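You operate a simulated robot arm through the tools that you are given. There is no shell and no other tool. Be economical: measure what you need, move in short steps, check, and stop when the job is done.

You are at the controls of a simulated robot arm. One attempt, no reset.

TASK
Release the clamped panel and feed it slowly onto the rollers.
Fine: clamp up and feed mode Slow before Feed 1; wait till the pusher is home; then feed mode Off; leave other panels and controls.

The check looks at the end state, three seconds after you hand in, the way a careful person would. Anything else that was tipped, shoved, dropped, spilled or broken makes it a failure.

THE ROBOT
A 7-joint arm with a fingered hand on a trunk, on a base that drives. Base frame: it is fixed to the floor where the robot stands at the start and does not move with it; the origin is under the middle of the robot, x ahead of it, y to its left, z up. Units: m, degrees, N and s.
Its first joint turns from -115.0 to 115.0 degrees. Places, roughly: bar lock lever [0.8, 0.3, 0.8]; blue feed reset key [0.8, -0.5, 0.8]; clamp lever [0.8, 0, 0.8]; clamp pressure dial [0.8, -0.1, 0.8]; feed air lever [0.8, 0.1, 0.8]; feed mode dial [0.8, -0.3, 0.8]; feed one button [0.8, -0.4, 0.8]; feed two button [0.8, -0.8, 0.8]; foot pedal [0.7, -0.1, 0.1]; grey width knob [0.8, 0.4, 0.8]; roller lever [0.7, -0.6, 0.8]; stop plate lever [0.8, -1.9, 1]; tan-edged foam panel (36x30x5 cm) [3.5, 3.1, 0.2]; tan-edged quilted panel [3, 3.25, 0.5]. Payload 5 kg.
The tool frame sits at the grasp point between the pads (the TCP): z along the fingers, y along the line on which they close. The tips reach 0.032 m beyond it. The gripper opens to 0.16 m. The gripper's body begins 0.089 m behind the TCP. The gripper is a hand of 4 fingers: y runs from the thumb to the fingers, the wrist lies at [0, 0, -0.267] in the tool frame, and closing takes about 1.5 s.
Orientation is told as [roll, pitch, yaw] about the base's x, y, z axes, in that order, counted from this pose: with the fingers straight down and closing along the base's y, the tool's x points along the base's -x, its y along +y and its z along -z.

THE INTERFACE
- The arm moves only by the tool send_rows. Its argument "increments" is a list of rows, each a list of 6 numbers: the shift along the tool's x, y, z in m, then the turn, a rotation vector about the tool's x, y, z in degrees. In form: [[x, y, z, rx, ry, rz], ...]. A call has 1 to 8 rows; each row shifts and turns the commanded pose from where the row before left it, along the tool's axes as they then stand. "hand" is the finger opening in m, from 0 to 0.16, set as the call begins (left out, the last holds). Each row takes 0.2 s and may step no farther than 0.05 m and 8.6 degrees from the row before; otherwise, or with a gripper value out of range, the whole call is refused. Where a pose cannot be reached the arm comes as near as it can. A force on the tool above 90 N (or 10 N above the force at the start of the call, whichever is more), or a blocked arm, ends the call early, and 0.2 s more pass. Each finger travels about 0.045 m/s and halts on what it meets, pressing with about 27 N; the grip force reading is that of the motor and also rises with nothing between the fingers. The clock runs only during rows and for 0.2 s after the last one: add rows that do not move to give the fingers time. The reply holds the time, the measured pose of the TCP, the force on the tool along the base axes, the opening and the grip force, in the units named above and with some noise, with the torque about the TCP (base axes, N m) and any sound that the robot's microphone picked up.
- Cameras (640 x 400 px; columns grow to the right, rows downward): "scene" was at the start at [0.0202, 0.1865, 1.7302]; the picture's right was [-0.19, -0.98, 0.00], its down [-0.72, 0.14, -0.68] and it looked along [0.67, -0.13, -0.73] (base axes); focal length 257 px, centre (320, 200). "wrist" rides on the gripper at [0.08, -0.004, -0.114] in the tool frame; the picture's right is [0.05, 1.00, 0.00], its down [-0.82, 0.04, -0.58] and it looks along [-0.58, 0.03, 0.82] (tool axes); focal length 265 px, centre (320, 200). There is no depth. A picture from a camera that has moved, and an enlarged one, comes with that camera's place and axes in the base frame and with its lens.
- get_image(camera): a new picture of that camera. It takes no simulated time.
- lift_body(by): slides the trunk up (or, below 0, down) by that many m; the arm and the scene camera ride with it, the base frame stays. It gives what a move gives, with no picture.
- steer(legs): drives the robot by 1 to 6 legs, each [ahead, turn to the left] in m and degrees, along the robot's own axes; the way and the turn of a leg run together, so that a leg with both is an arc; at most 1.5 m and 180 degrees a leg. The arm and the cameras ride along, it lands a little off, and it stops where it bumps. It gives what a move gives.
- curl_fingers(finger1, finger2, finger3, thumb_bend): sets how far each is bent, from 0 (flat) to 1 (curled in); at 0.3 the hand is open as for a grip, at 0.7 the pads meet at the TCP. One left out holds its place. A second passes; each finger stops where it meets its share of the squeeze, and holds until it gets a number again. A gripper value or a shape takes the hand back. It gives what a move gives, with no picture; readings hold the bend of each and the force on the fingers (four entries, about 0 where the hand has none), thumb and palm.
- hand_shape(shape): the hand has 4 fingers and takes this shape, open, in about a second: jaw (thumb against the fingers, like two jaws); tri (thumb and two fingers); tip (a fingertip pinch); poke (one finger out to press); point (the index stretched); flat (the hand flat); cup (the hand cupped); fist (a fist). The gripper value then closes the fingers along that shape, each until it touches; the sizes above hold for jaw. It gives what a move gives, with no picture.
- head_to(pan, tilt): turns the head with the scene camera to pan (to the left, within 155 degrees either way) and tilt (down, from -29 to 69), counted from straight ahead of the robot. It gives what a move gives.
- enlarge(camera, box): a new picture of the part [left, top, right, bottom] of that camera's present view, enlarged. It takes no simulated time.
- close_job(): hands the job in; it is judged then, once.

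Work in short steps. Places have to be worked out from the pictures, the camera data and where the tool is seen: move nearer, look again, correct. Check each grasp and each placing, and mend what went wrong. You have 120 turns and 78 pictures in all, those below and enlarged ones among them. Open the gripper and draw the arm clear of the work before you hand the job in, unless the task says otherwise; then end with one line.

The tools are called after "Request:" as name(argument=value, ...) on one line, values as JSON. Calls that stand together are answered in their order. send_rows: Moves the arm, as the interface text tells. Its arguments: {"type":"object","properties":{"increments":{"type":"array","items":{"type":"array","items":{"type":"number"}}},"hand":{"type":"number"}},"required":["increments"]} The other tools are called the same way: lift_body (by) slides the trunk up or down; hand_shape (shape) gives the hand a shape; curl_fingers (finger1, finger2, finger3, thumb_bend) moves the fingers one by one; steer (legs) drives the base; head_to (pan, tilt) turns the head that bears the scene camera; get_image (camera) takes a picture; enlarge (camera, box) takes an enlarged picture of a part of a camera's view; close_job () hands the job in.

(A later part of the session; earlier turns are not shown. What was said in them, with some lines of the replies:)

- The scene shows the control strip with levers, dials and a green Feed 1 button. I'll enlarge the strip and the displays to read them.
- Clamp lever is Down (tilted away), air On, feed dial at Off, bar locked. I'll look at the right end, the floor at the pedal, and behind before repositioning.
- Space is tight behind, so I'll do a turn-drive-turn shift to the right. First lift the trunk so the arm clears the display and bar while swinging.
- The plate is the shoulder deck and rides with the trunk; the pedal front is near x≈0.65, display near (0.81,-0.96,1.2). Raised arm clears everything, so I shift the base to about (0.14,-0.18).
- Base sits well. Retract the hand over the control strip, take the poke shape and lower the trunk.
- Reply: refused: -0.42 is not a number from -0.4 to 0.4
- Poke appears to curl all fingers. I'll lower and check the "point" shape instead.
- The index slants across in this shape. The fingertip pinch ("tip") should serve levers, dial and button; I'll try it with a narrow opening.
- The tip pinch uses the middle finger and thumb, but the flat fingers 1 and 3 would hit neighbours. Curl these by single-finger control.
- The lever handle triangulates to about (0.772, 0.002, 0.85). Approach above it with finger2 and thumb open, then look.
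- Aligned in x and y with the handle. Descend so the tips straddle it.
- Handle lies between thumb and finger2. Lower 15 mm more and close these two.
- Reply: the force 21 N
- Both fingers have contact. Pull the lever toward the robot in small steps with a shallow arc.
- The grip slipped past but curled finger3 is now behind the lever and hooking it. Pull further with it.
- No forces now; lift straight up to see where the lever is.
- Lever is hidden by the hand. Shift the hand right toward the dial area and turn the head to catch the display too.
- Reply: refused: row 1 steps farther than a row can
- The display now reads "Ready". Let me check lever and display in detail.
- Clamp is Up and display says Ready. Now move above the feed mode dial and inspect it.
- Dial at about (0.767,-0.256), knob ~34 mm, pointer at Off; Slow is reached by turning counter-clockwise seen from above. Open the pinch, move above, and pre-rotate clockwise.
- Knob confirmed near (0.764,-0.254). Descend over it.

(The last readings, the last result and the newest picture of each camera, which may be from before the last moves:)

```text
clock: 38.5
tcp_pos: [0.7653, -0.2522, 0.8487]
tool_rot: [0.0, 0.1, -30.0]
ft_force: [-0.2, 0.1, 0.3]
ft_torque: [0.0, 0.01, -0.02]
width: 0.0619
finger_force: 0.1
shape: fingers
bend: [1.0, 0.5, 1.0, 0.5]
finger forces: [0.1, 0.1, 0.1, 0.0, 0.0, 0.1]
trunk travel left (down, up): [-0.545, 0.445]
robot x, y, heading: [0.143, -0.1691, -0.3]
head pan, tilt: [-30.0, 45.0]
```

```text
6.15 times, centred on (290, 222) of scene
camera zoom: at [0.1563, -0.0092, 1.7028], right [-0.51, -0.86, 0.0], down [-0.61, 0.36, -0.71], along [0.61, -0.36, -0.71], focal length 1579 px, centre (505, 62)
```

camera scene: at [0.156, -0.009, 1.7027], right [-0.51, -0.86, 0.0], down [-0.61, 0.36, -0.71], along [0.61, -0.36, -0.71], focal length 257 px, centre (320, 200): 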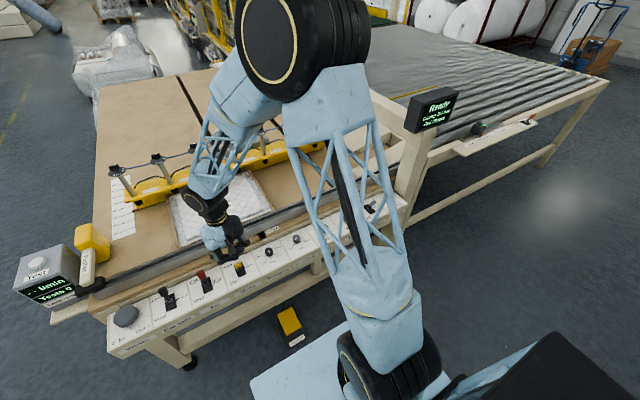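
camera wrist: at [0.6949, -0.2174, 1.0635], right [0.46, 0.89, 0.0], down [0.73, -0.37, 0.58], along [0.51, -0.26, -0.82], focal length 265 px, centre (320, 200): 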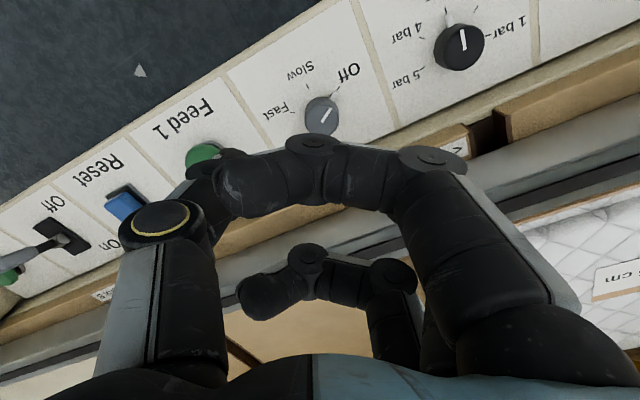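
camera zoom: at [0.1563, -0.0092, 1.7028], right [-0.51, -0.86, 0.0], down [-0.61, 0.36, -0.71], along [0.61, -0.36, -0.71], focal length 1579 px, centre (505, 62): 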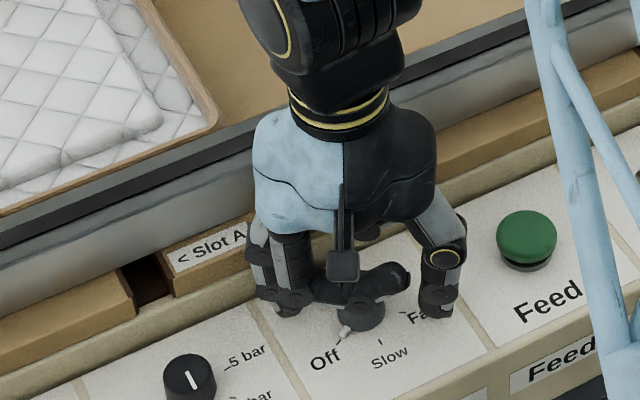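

Tips straddle the knob symmetrically. Close the pinch.

Request:
curl_fingers(finger2=0.8, thumb_bend=0.8)

Request:
enlarge(camera="scene", box=[240, 190, 340, 255])

```text
clock: 39.5
tcp_pos: [0.7657, -0.2559, 0.8474]
tool_rot: [0.0, 0.0, -30.1]
ft_force: [-11.5, -15.5, -0.4]
ft_torque: [-0.43, 0.33, 0.0]
width: 0.0508
finger_force: 15.7
shape: fingers
bend: [1.0, 0.63, 1.0, 0.69]
finger forces: [0.0, 8.0, 0.0, 0.0, 24.0, 0.1]
trunk travel left (down, up): [-0.545, 0.445]
robot x, y, heading: [0.1407, -0.1741, -0.7]
head pan, tilt: [-30.0, 45.0]
```

```text
6.15 times, centred on (290, 222) of scene
camera zoom: at [0.1553, -0.0107, 1.7029], right [-0.51, -0.86, 0.0], down [-0.61, 0.36, -0.71], along [0.61, -0.36, -0.71], focal length 1579 px, centre (505, 62)
```

zoom: 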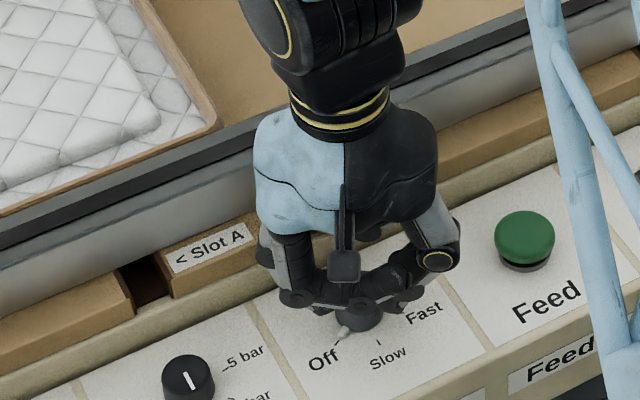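

Good grip. Turn counter-clockwise about 52°, then check the pointer.

Request:
send_rows(increments=[[0, 0, 0, 0, 0, -6.5], [0, 0, 0, 0, 0, -6.5], [0, 0, 0, 0, 0, -6.5], [0, 0, 0, 0, 0, -6.5], [0, 0, 0, 0, 0, -6.5], [0, 0, 0, 0, 0, -6.5], [0, 0, 0, 0, 0, -6.5], [0, 0, 0, 0, 0, -6.5]])

Request:
enlarge(camera="scene", box=[240, 190, 340, 255])

```text
clock: 41.3
tcp_pos: [0.7649, -0.2557, 0.848]
tool_rot: [0.1, -0.1, 22.0]
ft_force: [4.4, -28.1, 4.6]
ft_torque: [-0.83, -0.16, -0.09]
width: 0.0507
finger_force: 19.0
shape: fingers
bend: [1.0, 0.63, 1.0, 0.69]
finger forces: [0.0, 5.2, 0.0, 0.0, 32.2, 0.0]
trunk travel left (down, up): [-0.545, 0.445]
robot x, y, heading: [0.1397, -0.1697, -0.4]
head pan, tilt: [-30.0, 45.0]
```

```text
6.15 times, centred on (290, 222) of scene
camera zoom: at [0.1563, -0.0118, 1.7031], right [-0.51, -0.86, 0.0], down [-0.61, 0.36, -0.71], along [0.61, -0.36, -0.71], focal length 1579 px, centre (505, 62)
```

zoom: 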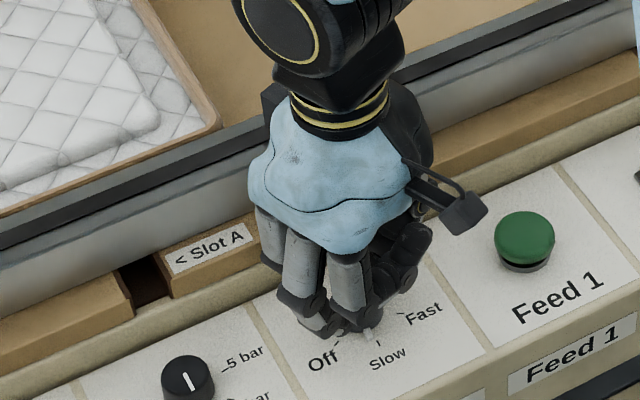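

The pointer is nearly at Slow; turn ~8° more, then open and lift to verify.

Request:
send_rows(increments=[[0, 0, 0, 0, 0, -4], [0, 0, 0, 0, 0, -4], [0, 0, 0, 0, 0, 0]])

Request:
curl_fingers(finger2=0.45, thumb_bend=0.45)

Request:
send_rows(increments=[[0, 0, -0.03, 0, 0, 0], [0, 0, -0.05, 0, 0, 0], [0, 0, -0.05, 0, 0, 0]])

Request:
enlarge(camera="scene", box=[240, 190, 340, 255])

```text
clock: 42.1
tcp_pos: [0.7652, -0.2551, 0.8468]
tool_rot: [-0.1, -0.1, 30.0]
ft_force: [10.7, -29.9, 9.2]
ft_torque: [-0.95, -0.36, -0.14]
width: 0.0509
finger_force: 21.3
shape: fingers
bend: [1.0, 0.64, 1.0, 0.69]
finger forces: [0.0, 4.8, 0.0, 0.0, 37.3, 0.0]
trunk travel left (down, up): [-0.545, 0.445]
robot x, y, heading: [0.144, -0.1723, -0.5]
head pan, tilt: [-30.0, 45.0]
```

```text
clock: 43.1
tcp_pos: [0.7653, -0.253, 0.8478]
tool_rot: [0.0, 0.0, 30.0]
ft_force: [0.1, -0.5, 0.3]
ft_torque: [0.0, 0.0, -0.01]
width: 0.0655
finger_force: 0.0
shape: fingers
bend: [1.0, 0.45, 1.0, 0.45]
finger forces: [0.0, 0.1, 0.0, 0.0, 0.0, 0.1]
trunk travel left (down, up): [-0.545, 0.445]
robot x, y, heading: [0.1449, -0.1675, -0.5]
head pan, tilt: [-30.0, 45.0]
```

```text
clock: 43.9
tcp_pos: [0.7649, -0.2537, 0.9783]
tool_rot: [-0.1, 0.0, 29.9]
ft_force: [0.0, 0.5, -0.2]
ft_torque: [-0.02, 0.0, 0.01]
width: 0.0657
finger_force: 0.1
shape: fingers
bend: [1.0, 0.45, 1.0, 0.45]
finger forces: [0.1, 0.1, 0.0, 0.0, 0.0, 0.0]
trunk travel left (down, up): [-0.545, 0.445]
robot x, y, heading: [0.1432, -0.1677, -0.6]
head pan, tilt: [-30.0, 45.0]
```

```text
6.15 times, centred on (290, 222) of scene
camera zoom: at [0.1554, -0.0095, 1.7027], right [-0.51, -0.86, 0.0], down [-0.61, 0.36, -0.71], along [0.61, -0.36, -0.71], focal length 1579 px, centre (505, 62)
```

zoom: 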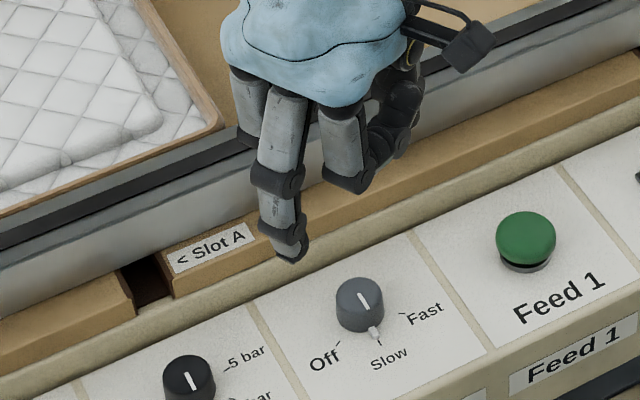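

Dial is at Slow. Now close the pinch into a pressing tip, square the yaw and move above Feed 1 at about (0.753,-0.378).

Request:
curl_fingers(finger2=0.75, thumb_bend=0.75)

Request:
send_rows(increments=[[0, 0, 0, 0, 0, 7.5], [0, 0, 0, 0, 0, 7.5], [0, 0, 0, 0, 0, 7.5], [0, 0, 0, 0, 0, 7.5], [0.004, -0.042, 0, 0, 0, 0], [0.004, -0.042, 0, 0, 0, 0], [0.004, -0.041, 0, 0, 0, 0], [0, 0, 0.04, 0, 0, 0]])

Request:
head_to(pan=-40, tilt=45)

Request:
get_image(camera="scene")

Request:
get_image(camera="wrist")

```text
clock: 44.9
tcp_pos: [0.7653, -0.2533, 0.9791]
tool_rot: [0.0, -0.1, 30.0]
ft_force: [0.3, 0.6, 0.7]
ft_torque: [-0.03, -0.04, 0.0]
width: 0.0493
finger_force: 0.1
shape: fingers
bend: [1.0, 0.73, 1.0, 0.73]
finger forces: [0.1, 0.1, 0.0, 0.1, 0.0, 0.0]
trunk travel left (down, up): [-0.545, 0.445]
robot x, y, heading: [0.1419, -0.1692, -0.6]
head pan, tilt: [-30.0, 45.0]
```

```text
clock: 46.7
tcp_pos: [0.752, -0.3788, 0.9377]
tool_rot: [-0.1, 0.1, 0.1]
ft_force: [0.8, -0.7, 0.5]
ft_torque: [0.06, 0.03, 0.0]
width: 0.0493
finger_force: 0.1
shape: fingers
bend: [1.0, 0.73, 1.0, 0.73]
finger forces: [0.1, 0.0, 0.0, 0.1, 0.0, 0.0]
trunk travel left (down, up): [-0.545, 0.445]
robot x, y, heading: [0.1426, -0.1713, -0.5]
head pan, tilt: [-30.0, 45.0]
```

```text
clock: 47.4
tcp_pos: [0.7532, -0.3782, 0.9378]
tool_rot: [0.0, 0.1, 0.0]
ft_force: [0.7, -0.2, 0.5]
ft_torque: [0.0, -0.02, -0.02]
width: 0.0494
finger_force: 0.0
shape: fingers
bend: [1.0, 0.73, 1.0, 0.73]
finger forces: [0.1, 0.0, 0.1, 0.0, 0.1, 0.0]
trunk travel left (down, up): [-0.545, 0.445]
robot x, y, heading: [0.1428, -0.1762, -0.6]
head pan, tilt: [-40.0, 45.0]
```

```text
36 pictures are left
camera scene: at [0.1478, -0.0213, 1.7028], right [-0.65, -0.76, 0.0], down [-0.54, 0.46, -0.71], along [0.54, -0.46, -0.71], focal length 257 px, centre (320, 200)
```

scene: 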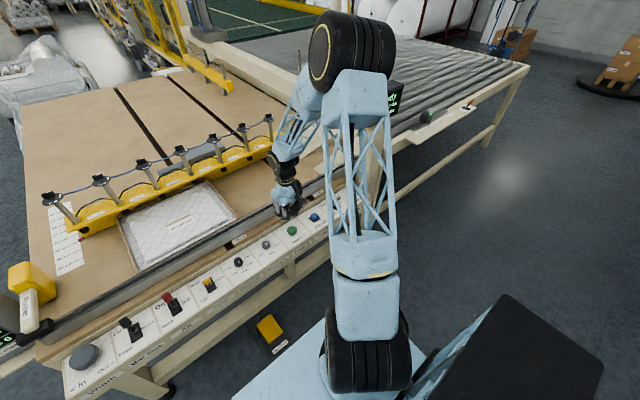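

```text
35 pictures are left
camera wrist: at [0.6717, -0.3813, 1.0511], right [-0.05, 1.0, 0.0], down [0.82, 0.04, 0.58], along [0.58, 0.03, -0.82], focal length 265 px, centre (320, 200)
```

wrist: 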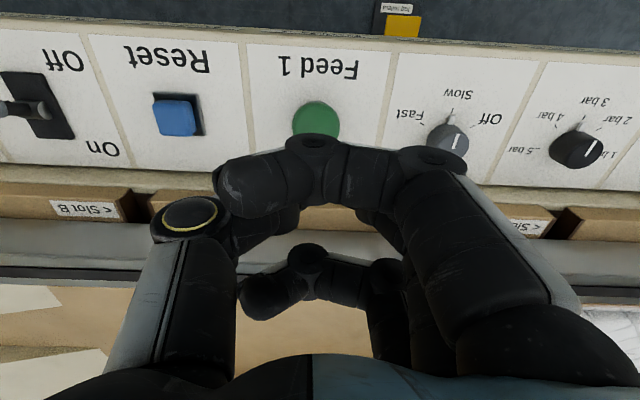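

Aligned within a few mm of the button. Descend close, then press in small steps and withdraw in the same call.

Request:
send_rows(increments=[[0.002, -0.002, 0.035, 0, 0, 0], [0, 0, 0.03, 0, 0, 0]])

Request:
enlarge(camera="scene", box=[250, 170, 350, 235])

```text
clock: 48.0
tcp_pos: [0.7509, -0.3809, 0.8728]
tool_rot: [0.0, -0.1, 0.0]
ft_force: [-0.2, -0.4, -0.2]
ft_torque: [0.01, -0.02, -0.02]
width: 0.0496
finger_force: 0.2
shape: fingers
bend: [1.0, 0.73, 1.0, 0.73]
finger forces: [0.0, 0.1, 0.1, 0.0, 0.0, 0.0]
trunk travel left (down, up): [-0.545, 0.445]
robot x, y, heading: [0.1436, -0.1733, -0.6]
head pan, tilt: [-40.0, 45.0]
```

```text
6.15 times, centred on (300, 202) of scene
camera zoom: at [0.1485, -0.0216, 1.7028], right [-0.65, -0.76, 0.0], down [-0.54, 0.46, -0.71], along [0.54, -0.46, -0.71], focal length 1579 px, centre (443, 185)
```

zoom: 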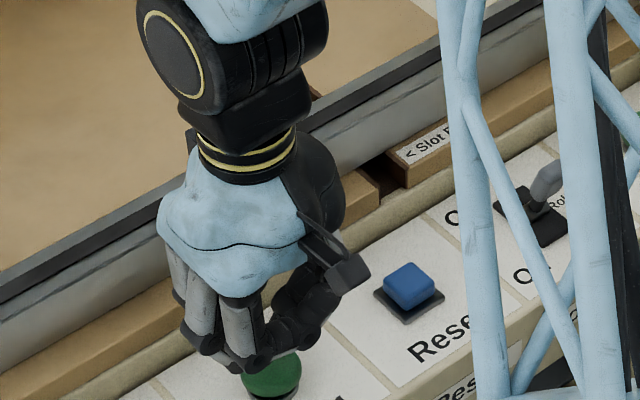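

Tips are just over the button. Press down slowly and withdraw.

Request:
send_rows(increments=[[0, 0, 0.008, 0, 0, 0], [0, 0, 0.008, 0, 0, 0], [0, 0, 0.006, 0, 0, 0], [0, 0, -0.022, 0, 0, 0], [0, 0, -0.04, 0, 0, 0], [0.03, 0, -0.04, 0, 0, 0]])

Request:
get_image(camera="scene")

```text
clock: 49.4
tcp_pos: [0.7214, -0.3791, 0.953]
tool_rot: [0.0, 0.0, -0.1]
ft_force: [0.7, 0.0, -0.5]
ft_torque: [-0.02, -0.03, 0.01]
width: 0.0494
finger_force: 0.1
shape: fingers
bend: [1.0, 0.73, 1.0, 0.73]
finger forces: [0.1, 0.0, 0.0, 0.0, 0.0, 0.2]
trunk travel left (down, up): [-0.545, 0.445]
robot x, y, heading: [0.1424, -0.1676, -0.7]
head pan, tilt: [-40.0, 45.0]
```

```text
33 pictures are left
camera scene: at [0.1469, -0.0208, 1.7027], right [-0.65, -0.76, 0.0], down [-0.54, 0.46, -0.71], along [0.54, -0.46, -0.71], focal length 257 px, centre (320, 200)
```

scene: 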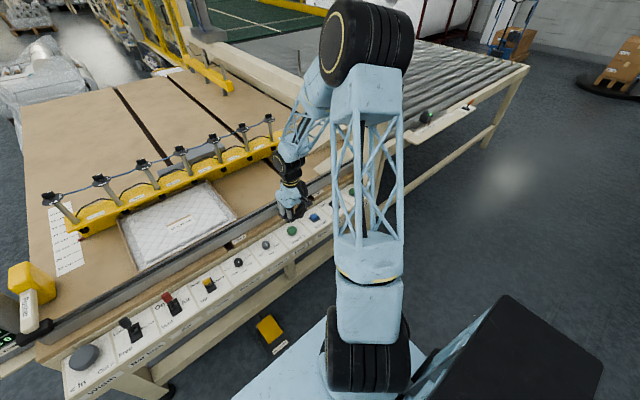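

No sound reported; wait briefly to see whether the feed started.

Request:
send_rows(increments=[[0, 0, 0, 0, 0, 0], [0, 0, 0, 0, 0, 0], [0, 0, 0, 0, 0, 0], [0, 0, 0, 0, 0, 0], [0, 0, 0, 0, 0, 0]])

Request:
get_image(camera="scene")

```text
clock: 50.6
tcp_pos: [0.721, -0.3805, 0.9529]
tool_rot: [0.0, 0.1, 0.0]
ft_force: [-1.1, 0.0, -1.3]
ft_torque: [0.0, -0.01, -0.02]
width: 0.0495
finger_force: 0.0
shape: fingers
bend: [1.0, 0.73, 1.0, 0.73]
finger forces: [0.1, 0.0, 0.0, 0.1, 0.1, 0.0]
trunk travel left (down, up): [-0.545, 0.445]
robot x, y, heading: [0.1453, -0.1739, -0.5]
head pan, tilt: [-40.0, 45.0]
```

```text
32 pictures are left
camera scene: at [0.1478, -0.0213, 1.7028], right [-0.65, -0.76, 0.0], down [-0.54, 0.46, -0.71], along [0.54, -0.46, -0.71], focal length 257 px, centre (320, 200)
```

scene: 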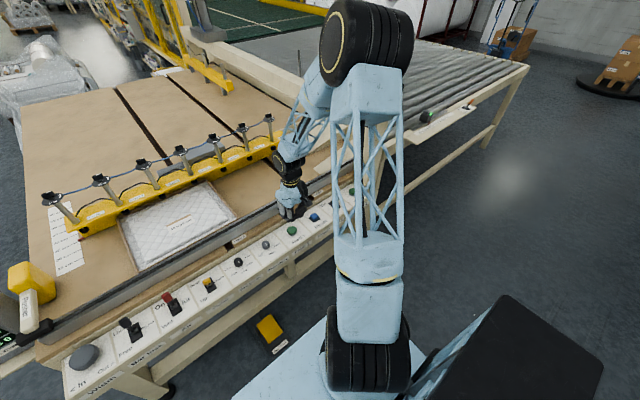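

Feed hasn't started. Return over the button and press step by step, reading forces.

Request:
send_rows(increments=[[-0.028, 0, 0.035, 0, 0, 0], [0, 0, 0.045, 0, 0, 0], [0, 0, 0.018, 0, 0, 0], [0, 0, 0.004, 0, 0, 0]])

Request:
enlarge(camera="scene", box=[250, 170, 350, 235])

```text
clock: 51.6
tcp_pos: [0.7498, -0.3798, 0.851]
tool_rot: [0.0, 0.0, 0.1]
ft_force: [-0.1, 0.1, 2.7]
ft_torque: [-0.03, -0.03, 0.0]
width: 0.0494
finger_force: 0.1
shape: fingers
bend: [1.0, 0.73, 1.0, 0.73]
finger forces: [0.0, 0.0, 0.1, 0.0, 0.1, 0.0]
trunk travel left (down, up): [-0.545, 0.445]
robot x, y, heading: [0.1389, -0.167, -0.5]
head pan, tilt: [-40.0, 45.0]
heard: click
```

```text
6.15 times, centred on (300, 202) of scene
camera zoom: at [0.1478, -0.0213, 1.7028], right [-0.65, -0.76, 0.0], down [-0.54, 0.46, -0.71], along [0.54, -0.46, -0.71], focal length 1579 px, centre (443, 185)
```

zoom: 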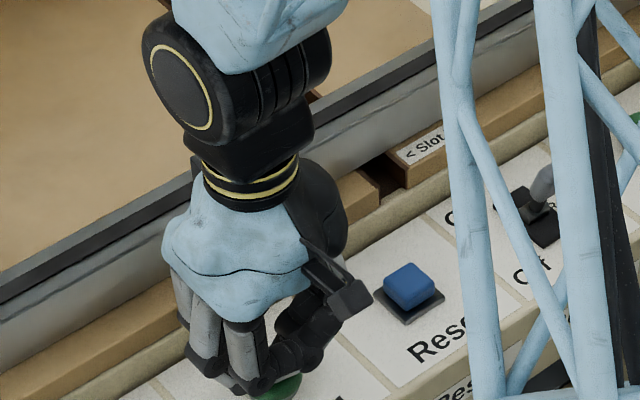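

Click heard. Withdraw up and back and watch the feed.

Request:
send_rows(increments=[[0, 0, -0.04, 0, 0, 0], [0, 0, -0.05, 0, 0, 0], [0.04, 0, -0.03, 0, 0, 0], [0.04, 0, -0.03, 0, 0, 0], [0, 0, 0, 0, 0, 0], [0, 0, 0, 0, 0, 0]])

Request:
get_image(camera="scene")

```text
clock: 53.0
tcp_pos: [0.6688, -0.3798, 1.0005]
tool_rot: [0.0, -0.1, 0.0]
ft_force: [0.4, -0.7, -0.4]
ft_torque: [-0.01, 0.03, -0.01]
width: 0.0493
finger_force: 0.0
shape: fingers
bend: [1.0, 0.73, 1.0, 0.73]
finger forces: [0.0, 0.0, 0.0, 0.0, 0.0, 0.0]
trunk travel left (down, up): [-0.545, 0.445]
robot x, y, heading: [0.1427, -0.1673, -0.4]
head pan, tilt: [-40.0, 45.0]
```

```text
30 pictures are left
camera scene: at [0.1482, -0.0214, 1.7028], right [-0.65, -0.76, 0.0], down [-0.54, 0.46, -0.71], along [0.54, -0.46, -0.71], focal length 257 px, centre (320, 200)
```

scene: 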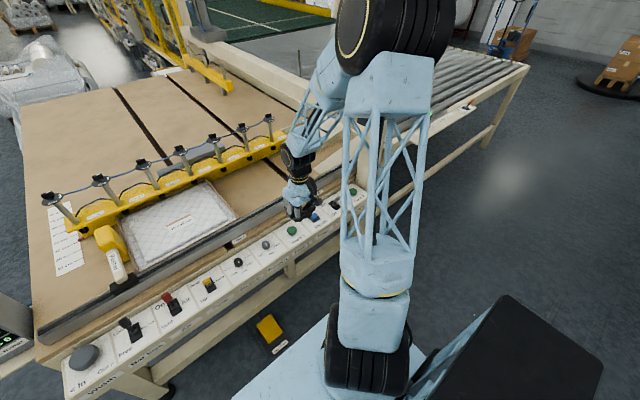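

The pusher is moving the panel. Wait with the hand clear and turn the head to see both ends.

Request:
head_to(pan=-30, tilt=40)

Request:
send_rows(increments=[[0, 0, 0, 0, 0, 0], [0, 0, 0, 0, 0, 0], [0, 0, 0, 0, 0, 0], [0, 0, 0, 0, 0, 0], [0, 0, 0, 0, 0, 0], [0, 0, 0, 0, 0, 0], [0, 0, 0, 0, 0, 0], [0, 0, 0, 0, 0, 0]])

Request:
send_rows(increments=[[0, 0, 0, 0, 0, 0], [0, 0, 0, 0, 0, 0], [0, 0, 0, 0, 0, 0], [0, 0, 0, 0, 0, 0], [0, 0, 0, 0, 0, 0], [0, 0, 0, 0, 0, 0], [0, 0, 0, 0, 0, 0], [0, 0, 0, 0, 0, 0]])

Request:
get_image(camera="scene")

```text
clock: 53.7
tcp_pos: [0.6694, -0.3812, 1.0009]
tool_rot: [0.0, 0.1, 0.0]
ft_force: [0.6, 0.8, 0.0]
ft_torque: [0.0, 0.02, 0.0]
width: 0.0494
finger_force: 0.0
shape: fingers
bend: [1.0, 0.73, 1.0, 0.73]
finger forces: [0.1, 0.0, 0.0, 0.1, 0.0, 0.0]
trunk travel left (down, up): [-0.545, 0.445]
robot x, y, heading: [0.1444, -0.1717, -0.5]
head pan, tilt: [-30.0, 40.0]
```

```text
clock: 55.5
tcp_pos: [0.6691, -0.3808, 1.0004]
tool_rot: [0.0, 0.1, 0.0]
ft_force: [0.4, 0.3, -0.1]
ft_torque: [-0.02, -0.01, 0.01]
width: 0.0492
finger_force: 0.0
shape: fingers
bend: [1.0, 0.73, 1.0, 0.73]
finger forces: [0.0, 0.0, 0.0, 0.0, 0.1, 0.1]
trunk travel left (down, up): [-0.545, 0.445]
robot x, y, heading: [0.144, -0.1702, -0.5]
head pan, tilt: [-30.0, 40.0]
```

```text
clock: 57.3
tcp_pos: [0.6684, -0.3801, 0.9998]
tool_rot: [0.0, 0.0, -0.1]
ft_force: [0.5, 0.6, 0.3]
ft_torque: [-0.01, 0.03, -0.03]
width: 0.0495
finger_force: 0.0
shape: fingers
bend: [1.0, 0.73, 1.0, 0.73]
finger forces: [0.0, 0.1, 0.0, 0.0, 0.0, 0.1]
trunk travel left (down, up): [-0.545, 0.445]
robot x, y, heading: [0.141, -0.171, -0.5]
head pan, tilt: [-30.0, 40.0]
```

```text
29 pictures are left
camera scene: at [0.1593, -0.0117, 1.71], right [-0.51, -0.86, 0.0], down [-0.55, 0.33, -0.77], along [0.66, -0.39, -0.64], focal length 257 px, centre (320, 200)
```

scene: 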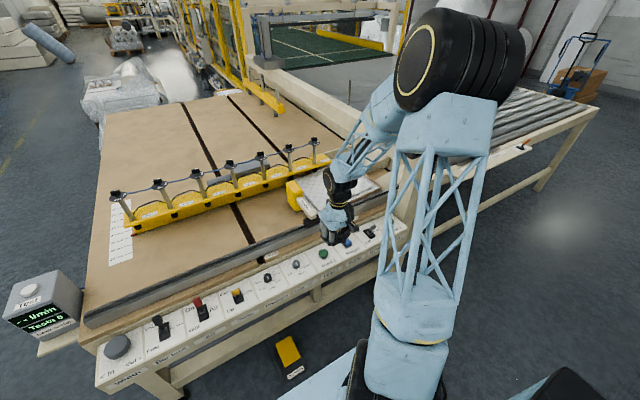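

Feed is proceeding. Keep waiting.

Request:
send_rows(increments=[[0, 0, 0, 0, 0, 0], [0, 0, 0, 0, 0, 0], [0, 0, 0, 0, 0, 0], [0, 0, 0, 0, 0, 0], [0, 0, 0, 0, 0, 0], [0, 0, 0, 0, 0, 0], [0, 0, 0, 0, 0, 0], [0, 0, 0, 0, 0, 0]])

Request:
send_rows(increments=[[0, 0, 0, 0, 0, 0], [0, 0, 0, 0, 0, 0], [0, 0, 0, 0, 0, 0], [0, 0, 0, 0, 0, 0], [0, 0, 0, 0, 0, 0], [0, 0, 0, 0, 0, 0], [0, 0, 0, 0, 0, 0], [0, 0, 0, 0, 0, 0]])

Request:
get_image(camera="scene")

```text
clock: 59.1
tcp_pos: [0.6698, -0.3805, 1.001]
tool_rot: [0.0, 0.0, 0.0]
ft_force: [-0.6, 0.0, 0.6]
ft_torque: [0.01, 0.0, -0.02]
width: 0.0494
finger_force: 0.1
shape: fingers
bend: [1.0, 0.73, 1.0, 0.73]
finger forces: [0.0, 0.1, 0.0, 0.0, 0.0, 0.0]
trunk travel left (down, up): [-0.545, 0.445]
robot x, y, heading: [0.1398, -0.1694, -0.7]
head pan, tilt: [-30.0, 40.0]
```

```text
clock: 60.9
tcp_pos: [0.6688, -0.3809, 1.0]
tool_rot: [0.0, 0.0, 0.0]
ft_force: [0.3, 1.2, 0.1]
ft_torque: [0.0, 0.0, 0.0]
width: 0.0493
finger_force: 0.1
shape: fingers
bend: [1.0, 0.73, 1.0, 0.73]
finger forces: [0.1, 0.0, 0.0, 0.0, 0.0, 0.0]
trunk travel left (down, up): [-0.545, 0.445]
robot x, y, heading: [0.1421, -0.1733, -0.5]
head pan, tilt: [-30.0, 40.0]
```

```text
28 pictures are left
camera scene: at [0.1593, -0.0117, 1.71], right [-0.51, -0.86, 0.0], down [-0.55, 0.33, -0.77], along [0.66, -0.39, -0.64], focal length 257 px, centre (320, 200)
```

scene: 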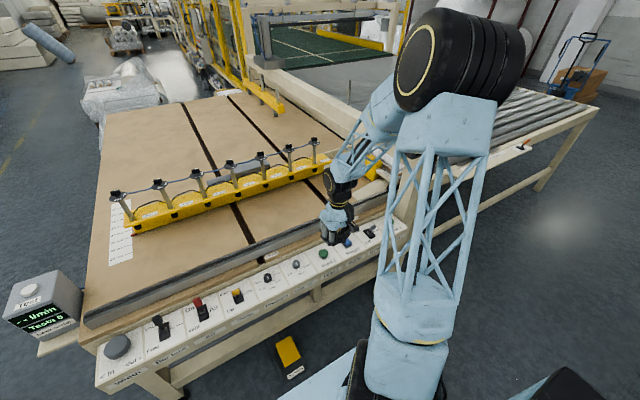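

Pusher has gone to the far end. Keep waiting for it to return home.

Request:
send_rows(increments=[[0, 0, 0, 0, 0, 0], [0, 0, 0, 0, 0, 0], [0, 0, 0, 0, 0, 0], [0, 0, 0, 0, 0, 0], [0, 0, 0, 0, 0, 0], [0, 0, 0, 0, 0, 0], [0, 0, 0, 0, 0, 0], [0, 0, 0, 0, 0, 0]])

Request:
send_rows(increments=[[0, 0, 0, 0, 0, 0], [0, 0, 0, 0, 0, 0], [0, 0, 0, 0, 0, 0], [0, 0, 0, 0, 0, 0], [0, 0, 0, 0, 0, 0], [0, 0, 0, 0, 0, 0], [0, 0, 0, 0, 0, 0], [0, 0, 0, 0, 0, 0]])

Request:
send_rows(increments=[[0, 0, 0, 0, 0, 0], [0, 0, 0, 0, 0, 0], [0, 0, 0, 0, 0, 0], [0, 0, 0, 0, 0, 0], [0, 0, 0, 0, 0, 0], [0, 0, 0, 0, 0, 0], [0, 0, 0, 0, 0, 0], [0, 0, 0, 0, 0, 0]])

Request:
get_image(camera="scene")

```text
clock: 62.7
tcp_pos: [0.6693, -0.3807, 1.0004]
tool_rot: [0.0, -0.1, 0.1]
ft_force: [-0.4, 0.0, -0.3]
ft_torque: [-0.01, 0.01, -0.01]
width: 0.0495
finger_force: 0.0
shape: fingers
bend: [1.0, 0.73, 1.0, 0.73]
finger forces: [0.0, 0.0, 0.0, 0.0, 0.0, 0.0]
trunk travel left (down, up): [-0.545, 0.445]
robot x, y, heading: [0.1379, -0.1682, -0.2]
head pan, tilt: [-30.0, 40.0]
```

```text
clock: 64.5
tcp_pos: [0.6689, -0.3809, 1.0009]
tool_rot: [0.0, 0.1, 0.0]
ft_force: [0.7, 0.4, 0.5]
ft_torque: [-0.01, -0.02, 0.0]
width: 0.0492
finger_force: 0.0
shape: fingers
bend: [1.0, 0.73, 1.0, 0.73]
finger forces: [0.0, 0.0, 0.1, 0.0, 0.0, 0.0]
trunk travel left (down, up): [-0.545, 0.445]
robot x, y, heading: [0.1486, -0.172, -0.6]
head pan, tilt: [-30.0, 40.0]
```

```text
clock: 66.3
tcp_pos: [0.6685, -0.3811, 0.9999]
tool_rot: [0.1, -0.1, 0.0]
ft_force: [-0.2, -0.7, -0.6]
ft_torque: [-0.01, -0.01, -0.03]
width: 0.049
finger_force: 0.1
shape: fingers
bend: [1.0, 0.73, 1.0, 0.73]
finger forces: [0.0, 0.1, 0.0, 0.0, 0.0, 0.0]
trunk travel left (down, up): [-0.545, 0.445]
robot x, y, heading: [0.1419, -0.1667, -0.0]
head pan, tilt: [-30.0, 40.0]
```

```text
27 pictures are left
camera scene: at [0.1593, -0.0117, 1.71], right [-0.51, -0.86, 0.0], down [-0.55, 0.33, -0.77], along [0.66, -0.39, -0.64], focal length 257 px, centre (320, 200)
```

scene: 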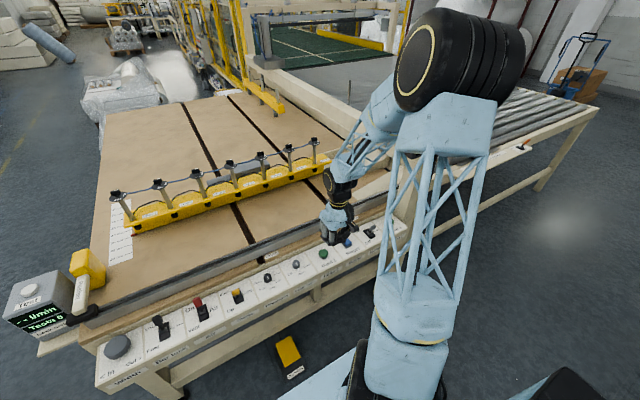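

Pusher is back at the left. Check the display and the panel on the rollers before turning the dial Off.

Request:
head_to(pan=-55, tilt=35)

Request:
get_image(camera="scene")

```text
clock: 67.2
tcp_pos: [0.6702, -0.3799, 1.002]
tool_rot: [0.0, 0.0, 0.0]
ft_force: [-0.1, 0.1, -0.8]
ft_torque: [-0.02, -0.02, 0.02]
width: 0.0493
finger_force: 0.1
shape: fingers
bend: [1.0, 0.73, 1.0, 0.73]
finger forces: [0.1, 0.0, 0.0, 0.0, 0.0, 0.0]
trunk travel left (down, up): [-0.545, 0.445]
robot x, y, heading: [0.1438, -0.1672, -0.5]
head pan, tilt: [-55.0, 35.0]
```

```text
26 pictures are left
camera scene: at [0.1359, -0.041, 1.7176], right [-0.82, -0.57, 0.0], down [-0.33, 0.47, -0.82], along [0.46, -0.67, -0.57], focal length 257 px, centre (320, 200)
```

scene: 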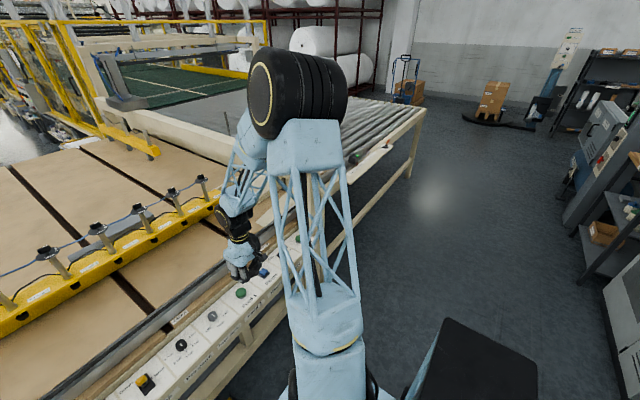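

The arm blocks the display from here. Move the hand over the dial at yaw +30 with pinch open, then check the display.

Request:
curl_fingers(finger2=0.45, thumb_bend=0.45)

Request:
send_rows(increments=[[-0.024, 0.0315, 0, 0, 0, 0], [-0.024, 0.0315, 0, 0, 0, 0], [-0.024, 0.0315, 0, 0, 0, 0], [-0.024, 0.0315, 0, 0, 0, 0], [0, 0, 0, 0, 0, -7.5], [0, 0, 0, 0, 0, -7.5], [0, 0, 0, 0, 0, -7.5], [0, 0, 0, 0, 0, -7.5]])

Request:
head_to(pan=-30, tilt=45)

Request:
get_image(camera="scene")

Request:
enlarge(camera="scene", box=[240, 190, 340, 255])

```text
clock: 68.2
tcp_pos: [0.6685, -0.3809, 1.0003]
tool_rot: [0.0, -0.1, 0.0]
ft_force: [-0.4, -1.0, 0.1]
ft_torque: [0.02, 0.02, -0.01]
width: 0.0655
finger_force: 0.0
shape: fingers
bend: [1.0, 0.45, 1.0, 0.45]
finger forces: [0.1, 0.1, 0.0, 0.0, 0.0, 0.0]
trunk travel left (down, up): [-0.545, 0.445]
robot x, y, heading: [0.1455, -0.1707, -0.3]
head pan, tilt: [-55.0, 35.0]
```

```text
clock: 70.0
tcp_pos: [0.7649, -0.2542, 1.0017]
tool_rot: [0.0, -0.1, 30.1]
ft_force: [-0.1, -0.3, 0.5]
ft_torque: [-0.04, -0.01, -0.01]
width: 0.0657
finger_force: 0.0
shape: fingers
bend: [1.0, 0.45, 1.0, 0.45]
finger forces: [0.0, 0.0, 0.0, 0.0, 0.1, 0.1]
trunk travel left (down, up): [-0.545, 0.445]
robot x, y, heading: [0.1405, -0.1694, -0.7]
head pan, tilt: [-55.0, 35.0]
```

```text
clock: 70.9
tcp_pos: [0.7644, -0.2561, 1.0014]
tool_rot: [0.0, 0.0, 29.9]
ft_force: [0.3, 0.7, 0.3]
ft_torque: [-0.02, 0.01, -0.01]
width: 0.0655
finger_force: 0.0
shape: fingers
bend: [1.0, 0.45, 1.0, 0.45]
finger forces: [0.0, 0.0, 0.1, 0.0, 0.0, 0.1]
trunk travel left (down, up): [-0.545, 0.445]
robot x, y, heading: [0.1393, -0.1704, -0.9]
head pan, tilt: [-30.0, 45.0]
```

```text
25 pictures are left
camera scene: at [0.1561, -0.0098, 1.7028], right [-0.51, -0.86, 0.0], down [-0.61, 0.36, -0.71], along [0.61, -0.36, -0.71], focal length 257 px, centre (320, 200)
```

scene: 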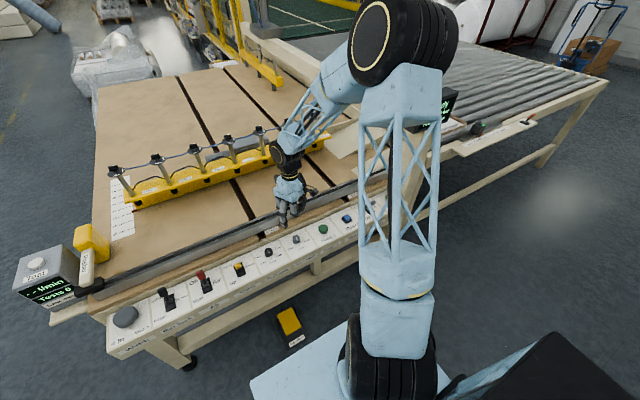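

```text
6.15 times, centred on (290, 222) of scene
camera zoom: at [0.1561, -0.0098, 1.7028], right [-0.51, -0.86, 0.0], down [-0.61, 0.36, -0.71], along [0.61, -0.36, -0.71], focal length 1579 px, centre (505, 62)
```

zoom: 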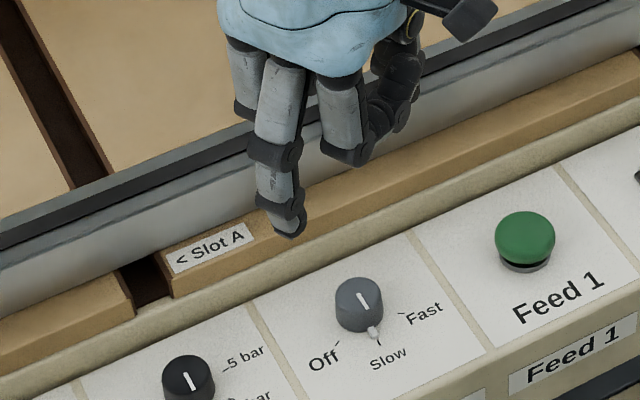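

Zoom on the visible part of the display and pusher to confirm the cycle is complete.

Request:
enlarge(camera="scene", box=[380, 80, 540, 180])

Request:
enlarge(camera="scene", box=[10, 210, 150, 320])

```text
4.00 times, centred on (460, 130) of scene
camera zoom: at [0.1561, -0.0098, 1.7028], right [-0.51, -0.86, 0.0], down [-0.61, 0.36, -0.71], along [0.61, -0.36, -0.71], focal length 1026 px, centre (-240, 480)
```

zoom: 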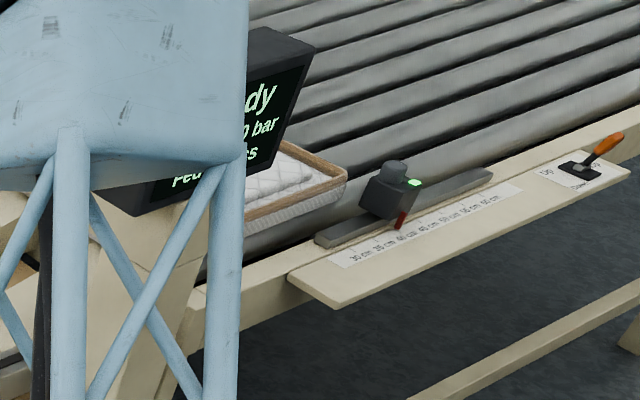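

```text
3.64 times, centred on (80, 265) of scene
camera zoom: at [0.1561, -0.0098, 1.7028], right [-0.51, -0.86, 0.0], down [-0.61, 0.36, -0.71], along [0.61, -0.36, -0.71], focal length 933 px, centre (1193, -36)
```

zoom: 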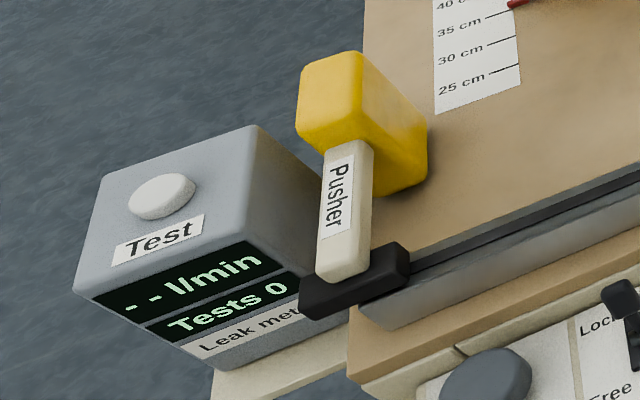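

Display reads "Ready", the panel is on the rollers, and the pusher is home. Descend on the dial and grip it.

Request:
send_rows(increments=[[0, 0, 0.045, 0, 0, 0], [0, 0, 0.045, 0, 0, 0], [0, 0, 0.04, 0, 0, 0], [0, 0, 0.022, 0, 0, 0]])

Request:
curl_fingers(finger2=0.8, thumb_bend=0.8)

Request:
send_rows(increments=[[0, 0, 0, 0, 0, 7.5], [0, 0, 0, 0, 0, 7.5], [0, 0, 0, 0, 0, 7.5], [0, 0, 0, 0, 0, 7.5], [0, 0, 0, 0, 0, 7.5], [0, 0, 0, 0, 0, 7.5], [0, 0, 0, 0, 0, 7.5], [0, 0, 0, 0, 0, 7.5]])

Request:
enlarge(camera="scene", box=[240, 190, 340, 255])

```text
clock: 71.9
tcp_pos: [0.7663, -0.2554, 0.849]
tool_rot: [0.1, -0.1, 30.1]
ft_force: [-0.6, -0.6, 0.0]
ft_torque: [-0.01, -0.02, -0.03]
width: 0.0656
finger_force: 0.1
shape: fingers
bend: [1.0, 0.45, 1.0, 0.45]
finger forces: [0.1, 0.0, 0.0, 0.1, 0.0, 0.1]
trunk travel left (down, up): [-0.545, 0.445]
robot x, y, heading: [0.1439, -0.1695, -0.3]
head pan, tilt: [-30.0, 45.0]
```

```text
clock: 72.9
tcp_pos: [0.7652, -0.2562, 0.8493]
tool_rot: [0.0, 0.0, 29.9]
ft_force: [7.3, -21.7, 5.6]
ft_torque: [-0.7, -0.28, -0.08]
width: 0.0511
finger_force: 16.9
shape: fingers
bend: [1.0, 0.64, 1.0, 0.69]
finger forces: [0.0, 6.1, 0.0, 0.0, 27.7, 0.1]
trunk travel left (down, up): [-0.545, 0.445]
robot x, y, heading: [0.1438, -0.1727, -0.6]
head pan, tilt: [-30.0, 45.0]
```

```text
clock: 74.7
tcp_pos: [0.7633, -0.2555, 0.8493]
tool_rot: [-0.1, 0.0, -30.0]
ft_force: [-8.9, -7.7, 13.0]
ft_torque: [-0.47, 0.36, -0.06]
width: 0.0481
finger_force: 24.9
shape: fingers
bend: [1.0, 0.64, 1.0, 0.75]
finger forces: [0.0, 9.2, 0.0, 0.1, 40.6, 0.0]
trunk travel left (down, up): [-0.545, 0.445]
robot x, y, heading: [0.1412, -0.1746, -0.6]
head pan, tilt: [-30.0, 45.0]
```

```text
6.15 times, centred on (290, 222) of scene
camera zoom: at [0.1544, -0.0102, 1.703], right [-0.51, -0.86, 0.0], down [-0.61, 0.36, -0.71], along [0.61, -0.36, -0.71], focal length 1579 px, centre (505, 62)
```

zoom: 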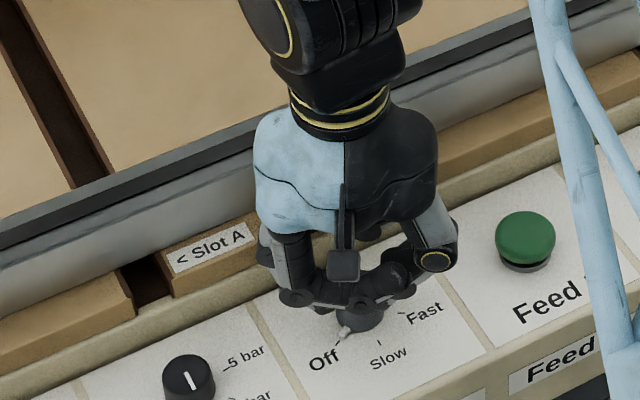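

Pointer looks at Off. Release, lift and verify.

Request:
curl_fingers(finger2=0.45, thumb_bend=0.45)

Request:
send_rows(increments=[[0, 0, -0.03, 0, 0, 0], [0, 0, -0.05, 0, 0, 0], [0, 0, -0.05, 0, 0, 0], [0.035, 0, -0.03, 0, 0, 0], [0.04, 0, -0.03, 0, 0, 0], [0.04, 0, 0, 0, 0, 0]])

Request:
enlarge(camera="scene", box=[130, 190, 390, 330])

Request:
enlarge(camera="scene", box=[240, 190, 340, 255])

```text
clock: 75.7
tcp_pos: [0.7644, -0.2547, 0.8491]
tool_rot: [0.0, 0.0, -30.0]
ft_force: [-0.4, -0.5, 0.3]
ft_torque: [-0.01, 0.03, -0.01]
width: 0.0654
finger_force: 0.0
shape: fingers
bend: [1.0, 0.45, 1.0, 0.45]
finger forces: [0.0, 0.1, 0.0, 0.0, 0.0, 0.0]
trunk travel left (down, up): [-0.545, 0.445]
robot x, y, heading: [0.1428, -0.1714, -0.6]
head pan, tilt: [-30.0, 45.0]
```

```text
clock: 77.1
tcp_pos: [0.6645, -0.1968, 1.0398]
tool_rot: [0.0, 0.0, -30.0]
ft_force: [0.7, -0.1, 0.5]
ft_torque: [0.01, -0.01, 0.04]
width: 0.0657
finger_force: 0.0
shape: fingers
bend: [1.0, 0.45, 1.0, 0.45]
finger forces: [0.0, 0.0, 0.1, 0.0, 0.1, 0.0]
trunk travel left (down, up): [-0.545, 0.445]
robot x, y, heading: [0.1421, -0.1723, -0.6]
head pan, tilt: [-30.0, 45.0]
```

```text
2.46 times, centred on (260, 260) of scene
camera zoom: at [0.1555, -0.0094, 1.7027], right [-0.51, -0.86, 0.0], down [-0.61, 0.36, -0.71], along [0.61, -0.36, -0.71], focal length 632 px, centre (468, 52)
```

zoom: 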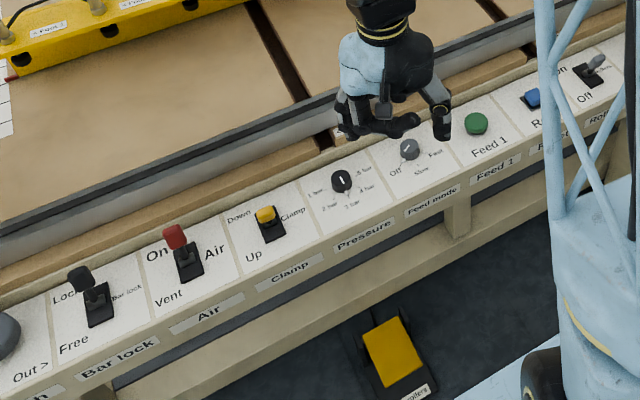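

```text
6.15 times, centred on (290, 222) of scene
camera zoom: at [0.1555, -0.0094, 1.7027], right [-0.51, -0.86, 0.0], down [-0.61, 0.36, -0.71], along [0.61, -0.36, -0.71], focal length 1579 px, centre (505, 62)
```

zoom: 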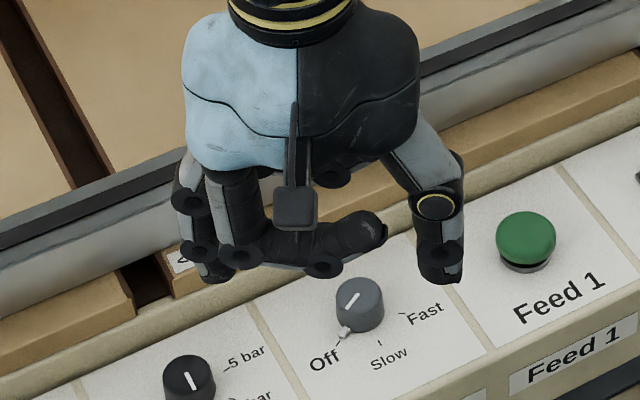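

Dial is at Off. Open the hand, raise the arm clear, and do a last look at the display and panel.

Request:
send_rows(increments=[[0.03, 0, -0.035, 0, 0, 0], [0.03, 0, -0.035, 0, 0, 0], [0.03, 0, -0.035, 0, 0, 0]])

Request:
hand_shape(shape="jaw")

Request:
head_to(pan=-45, tilt=35)

Request:
get_image(camera="scene")

```text
clock: 77.9
tcp_pos: [0.5848, -0.1515, 1.1455]
tool_rot: [0.0, 0.0, -30.0]
ft_force: [0.3, -0.7, 0.1]
ft_torque: [0.03, -0.03, 0.0]
width: 0.0657
finger_force: 0.1
shape: fingers
bend: [1.0, 0.45, 1.0, 0.45]
finger forces: [0.0, 0.0, 0.1, 0.0, 0.0, 0.0]
trunk travel left (down, up): [-0.545, 0.445]
robot x, y, heading: [0.1419, -0.1713, -0.8]
head pan, tilt: [-30.0, 45.0]
```

```text
clock: 78.8
tcp_pos: [0.5871, -0.1533, 1.1455]
tool_rot: [0.0, 0.0, -30.0]
ft_force: [0.6, 0.2, 0.1]
ft_torque: [0.0, 0.0, -0.01]
width: 0.1603
finger_force: 0.0
shape: jaw
bend: [0.3, 0.3, 0.3, 0.3]
finger forces: [0.0, 0.0, 0.1, 0.0, 0.1, 0.0]
trunk travel left (down, up): [-0.545, 0.445]
robot x, y, heading: [0.1395, -0.1688, -0.7]
head pan, tilt: [-30.0, 45.0]
```

```text
clock: 79.5
tcp_pos: [0.5867, -0.1518, 1.1445]
tool_rot: [0.0, -0.1, -30.1]
ft_force: [-0.3, 0.6, -0.7]
ft_torque: [0.0, -0.03, -0.01]
width: 0.1599
finger_force: 0.0
shape: jaw
bend: [0.3, 0.3, 0.3, 0.3]
finger forces: [0.0, 0.1, 0.0, 0.1, 0.1, 0.1]
trunk travel left (down, up): [-0.545, 0.445]
robot x, y, heading: [0.142, -0.1723, -0.5]
head pan, tilt: [-45.0, 35.0]
```

```text
18 pictures are left
camera scene: at [0.1477, -0.0313, 1.7175], right [-0.71, -0.7, 0.0], down [-0.4, 0.41, -0.82], along [0.57, -0.58, -0.57], focal length 257 px, centre (320, 200)
```

scene: 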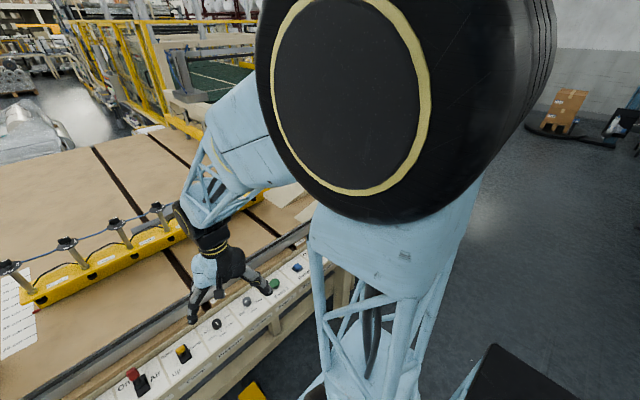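

The elbow blocks the view. Turn the robot left in place (arm is retracted and high) to see the rollers and the display.

Request:
steer(legs=[[0, 45]])

Request:
head_to(pan=-95, tilt=30)

Request:
get_image(camera="scene")

```text
clock: 82.0
tcp_pos: [0.4449, 0.1565, 1.1453]
tool_rot: [0.0, 0.0, 14.8]
ft_force: [-0.8, 0.5, 0.3]
ft_torque: [-0.04, 0.01, 0.0]
width: 0.16
finger_force: 0.0
shape: jaw
bend: [0.3, 0.3, 0.3, 0.3]
finger forces: [0.0, 0.0, 0.0, 0.0, 0.0, 0.0]
trunk travel left (down, up): [-0.545, 0.445]
robot x, y, heading: [0.1411, -0.1705, 44.4]
head pan, tilt: [-45.0, 35.0]
```

```text
clock: 83.2
tcp_pos: [0.4451, 0.1563, 1.1442]
tool_rot: [0.0, 0.0, 14.7]
ft_force: [0.3, 0.2, 0.2]
ft_torque: [0.02, 0.01, 0.0]
width: 0.1601
finger_force: 0.0
shape: jaw
bend: [0.3, 0.3, 0.3, 0.3]
finger forces: [0.1, 0.0, 0.0, 0.0, 0.0, 0.1]
trunk travel left (down, up): [-0.545, 0.445]
robot x, y, heading: [0.1397, -0.171, 44.1]
head pan, tilt: [-95.0, 30.0]
```

```text
17 pictures are left
camera scene: at [0.0175, -0.1388, 1.7254], right [-0.77, -0.63, 0.0], down [-0.32, 0.39, -0.87], along [0.55, -0.67, -0.5], focal length 257 px, centre (320, 200)
```

scene: 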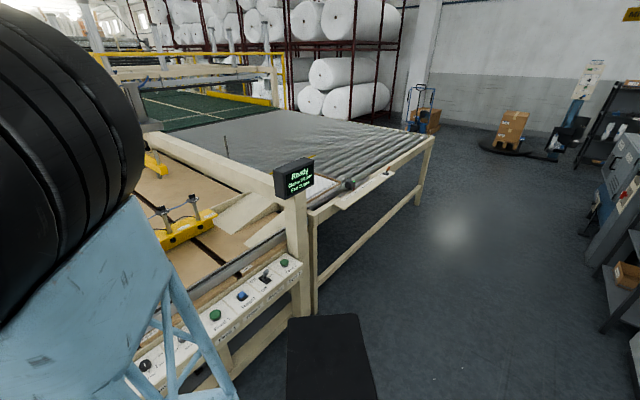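

Request:
enlarge(camera="scene", box=[220, 130, 400, 240])

```text
3.56 times, centred on (310, 185) of scene
camera zoom: at [0.0175, -0.1388, 1.7254], right [-0.77, -0.63, 0.0], down [-0.32, 0.39, -0.87], along [0.55, -0.67, -0.5], focal length 912 px, centre (356, 253)
```

zoom: 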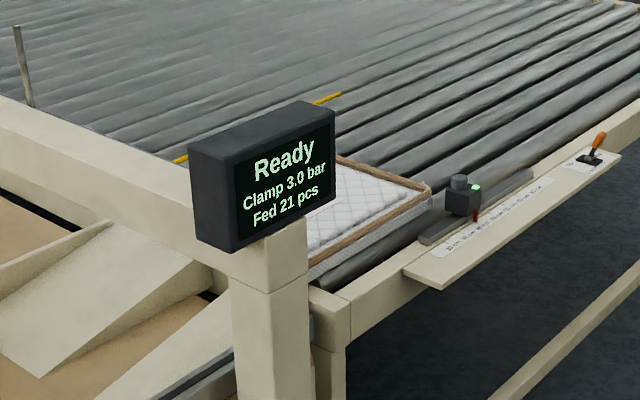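

The display reads "Ready, Fed 21 pcs", the panel is on the rollers, the pusher is home and the dial is at Off. The hand is open and clear, so I hand in.

Request:
close_job()

```text
The job is handed in.
```

The clamp is up and the panel was fed at Slow onto the rollers. The display reads "Ready, Fed 21 pcs" (it was 20), the pusher is home, the feed mode is Off, and I left the other panels and controls alone.
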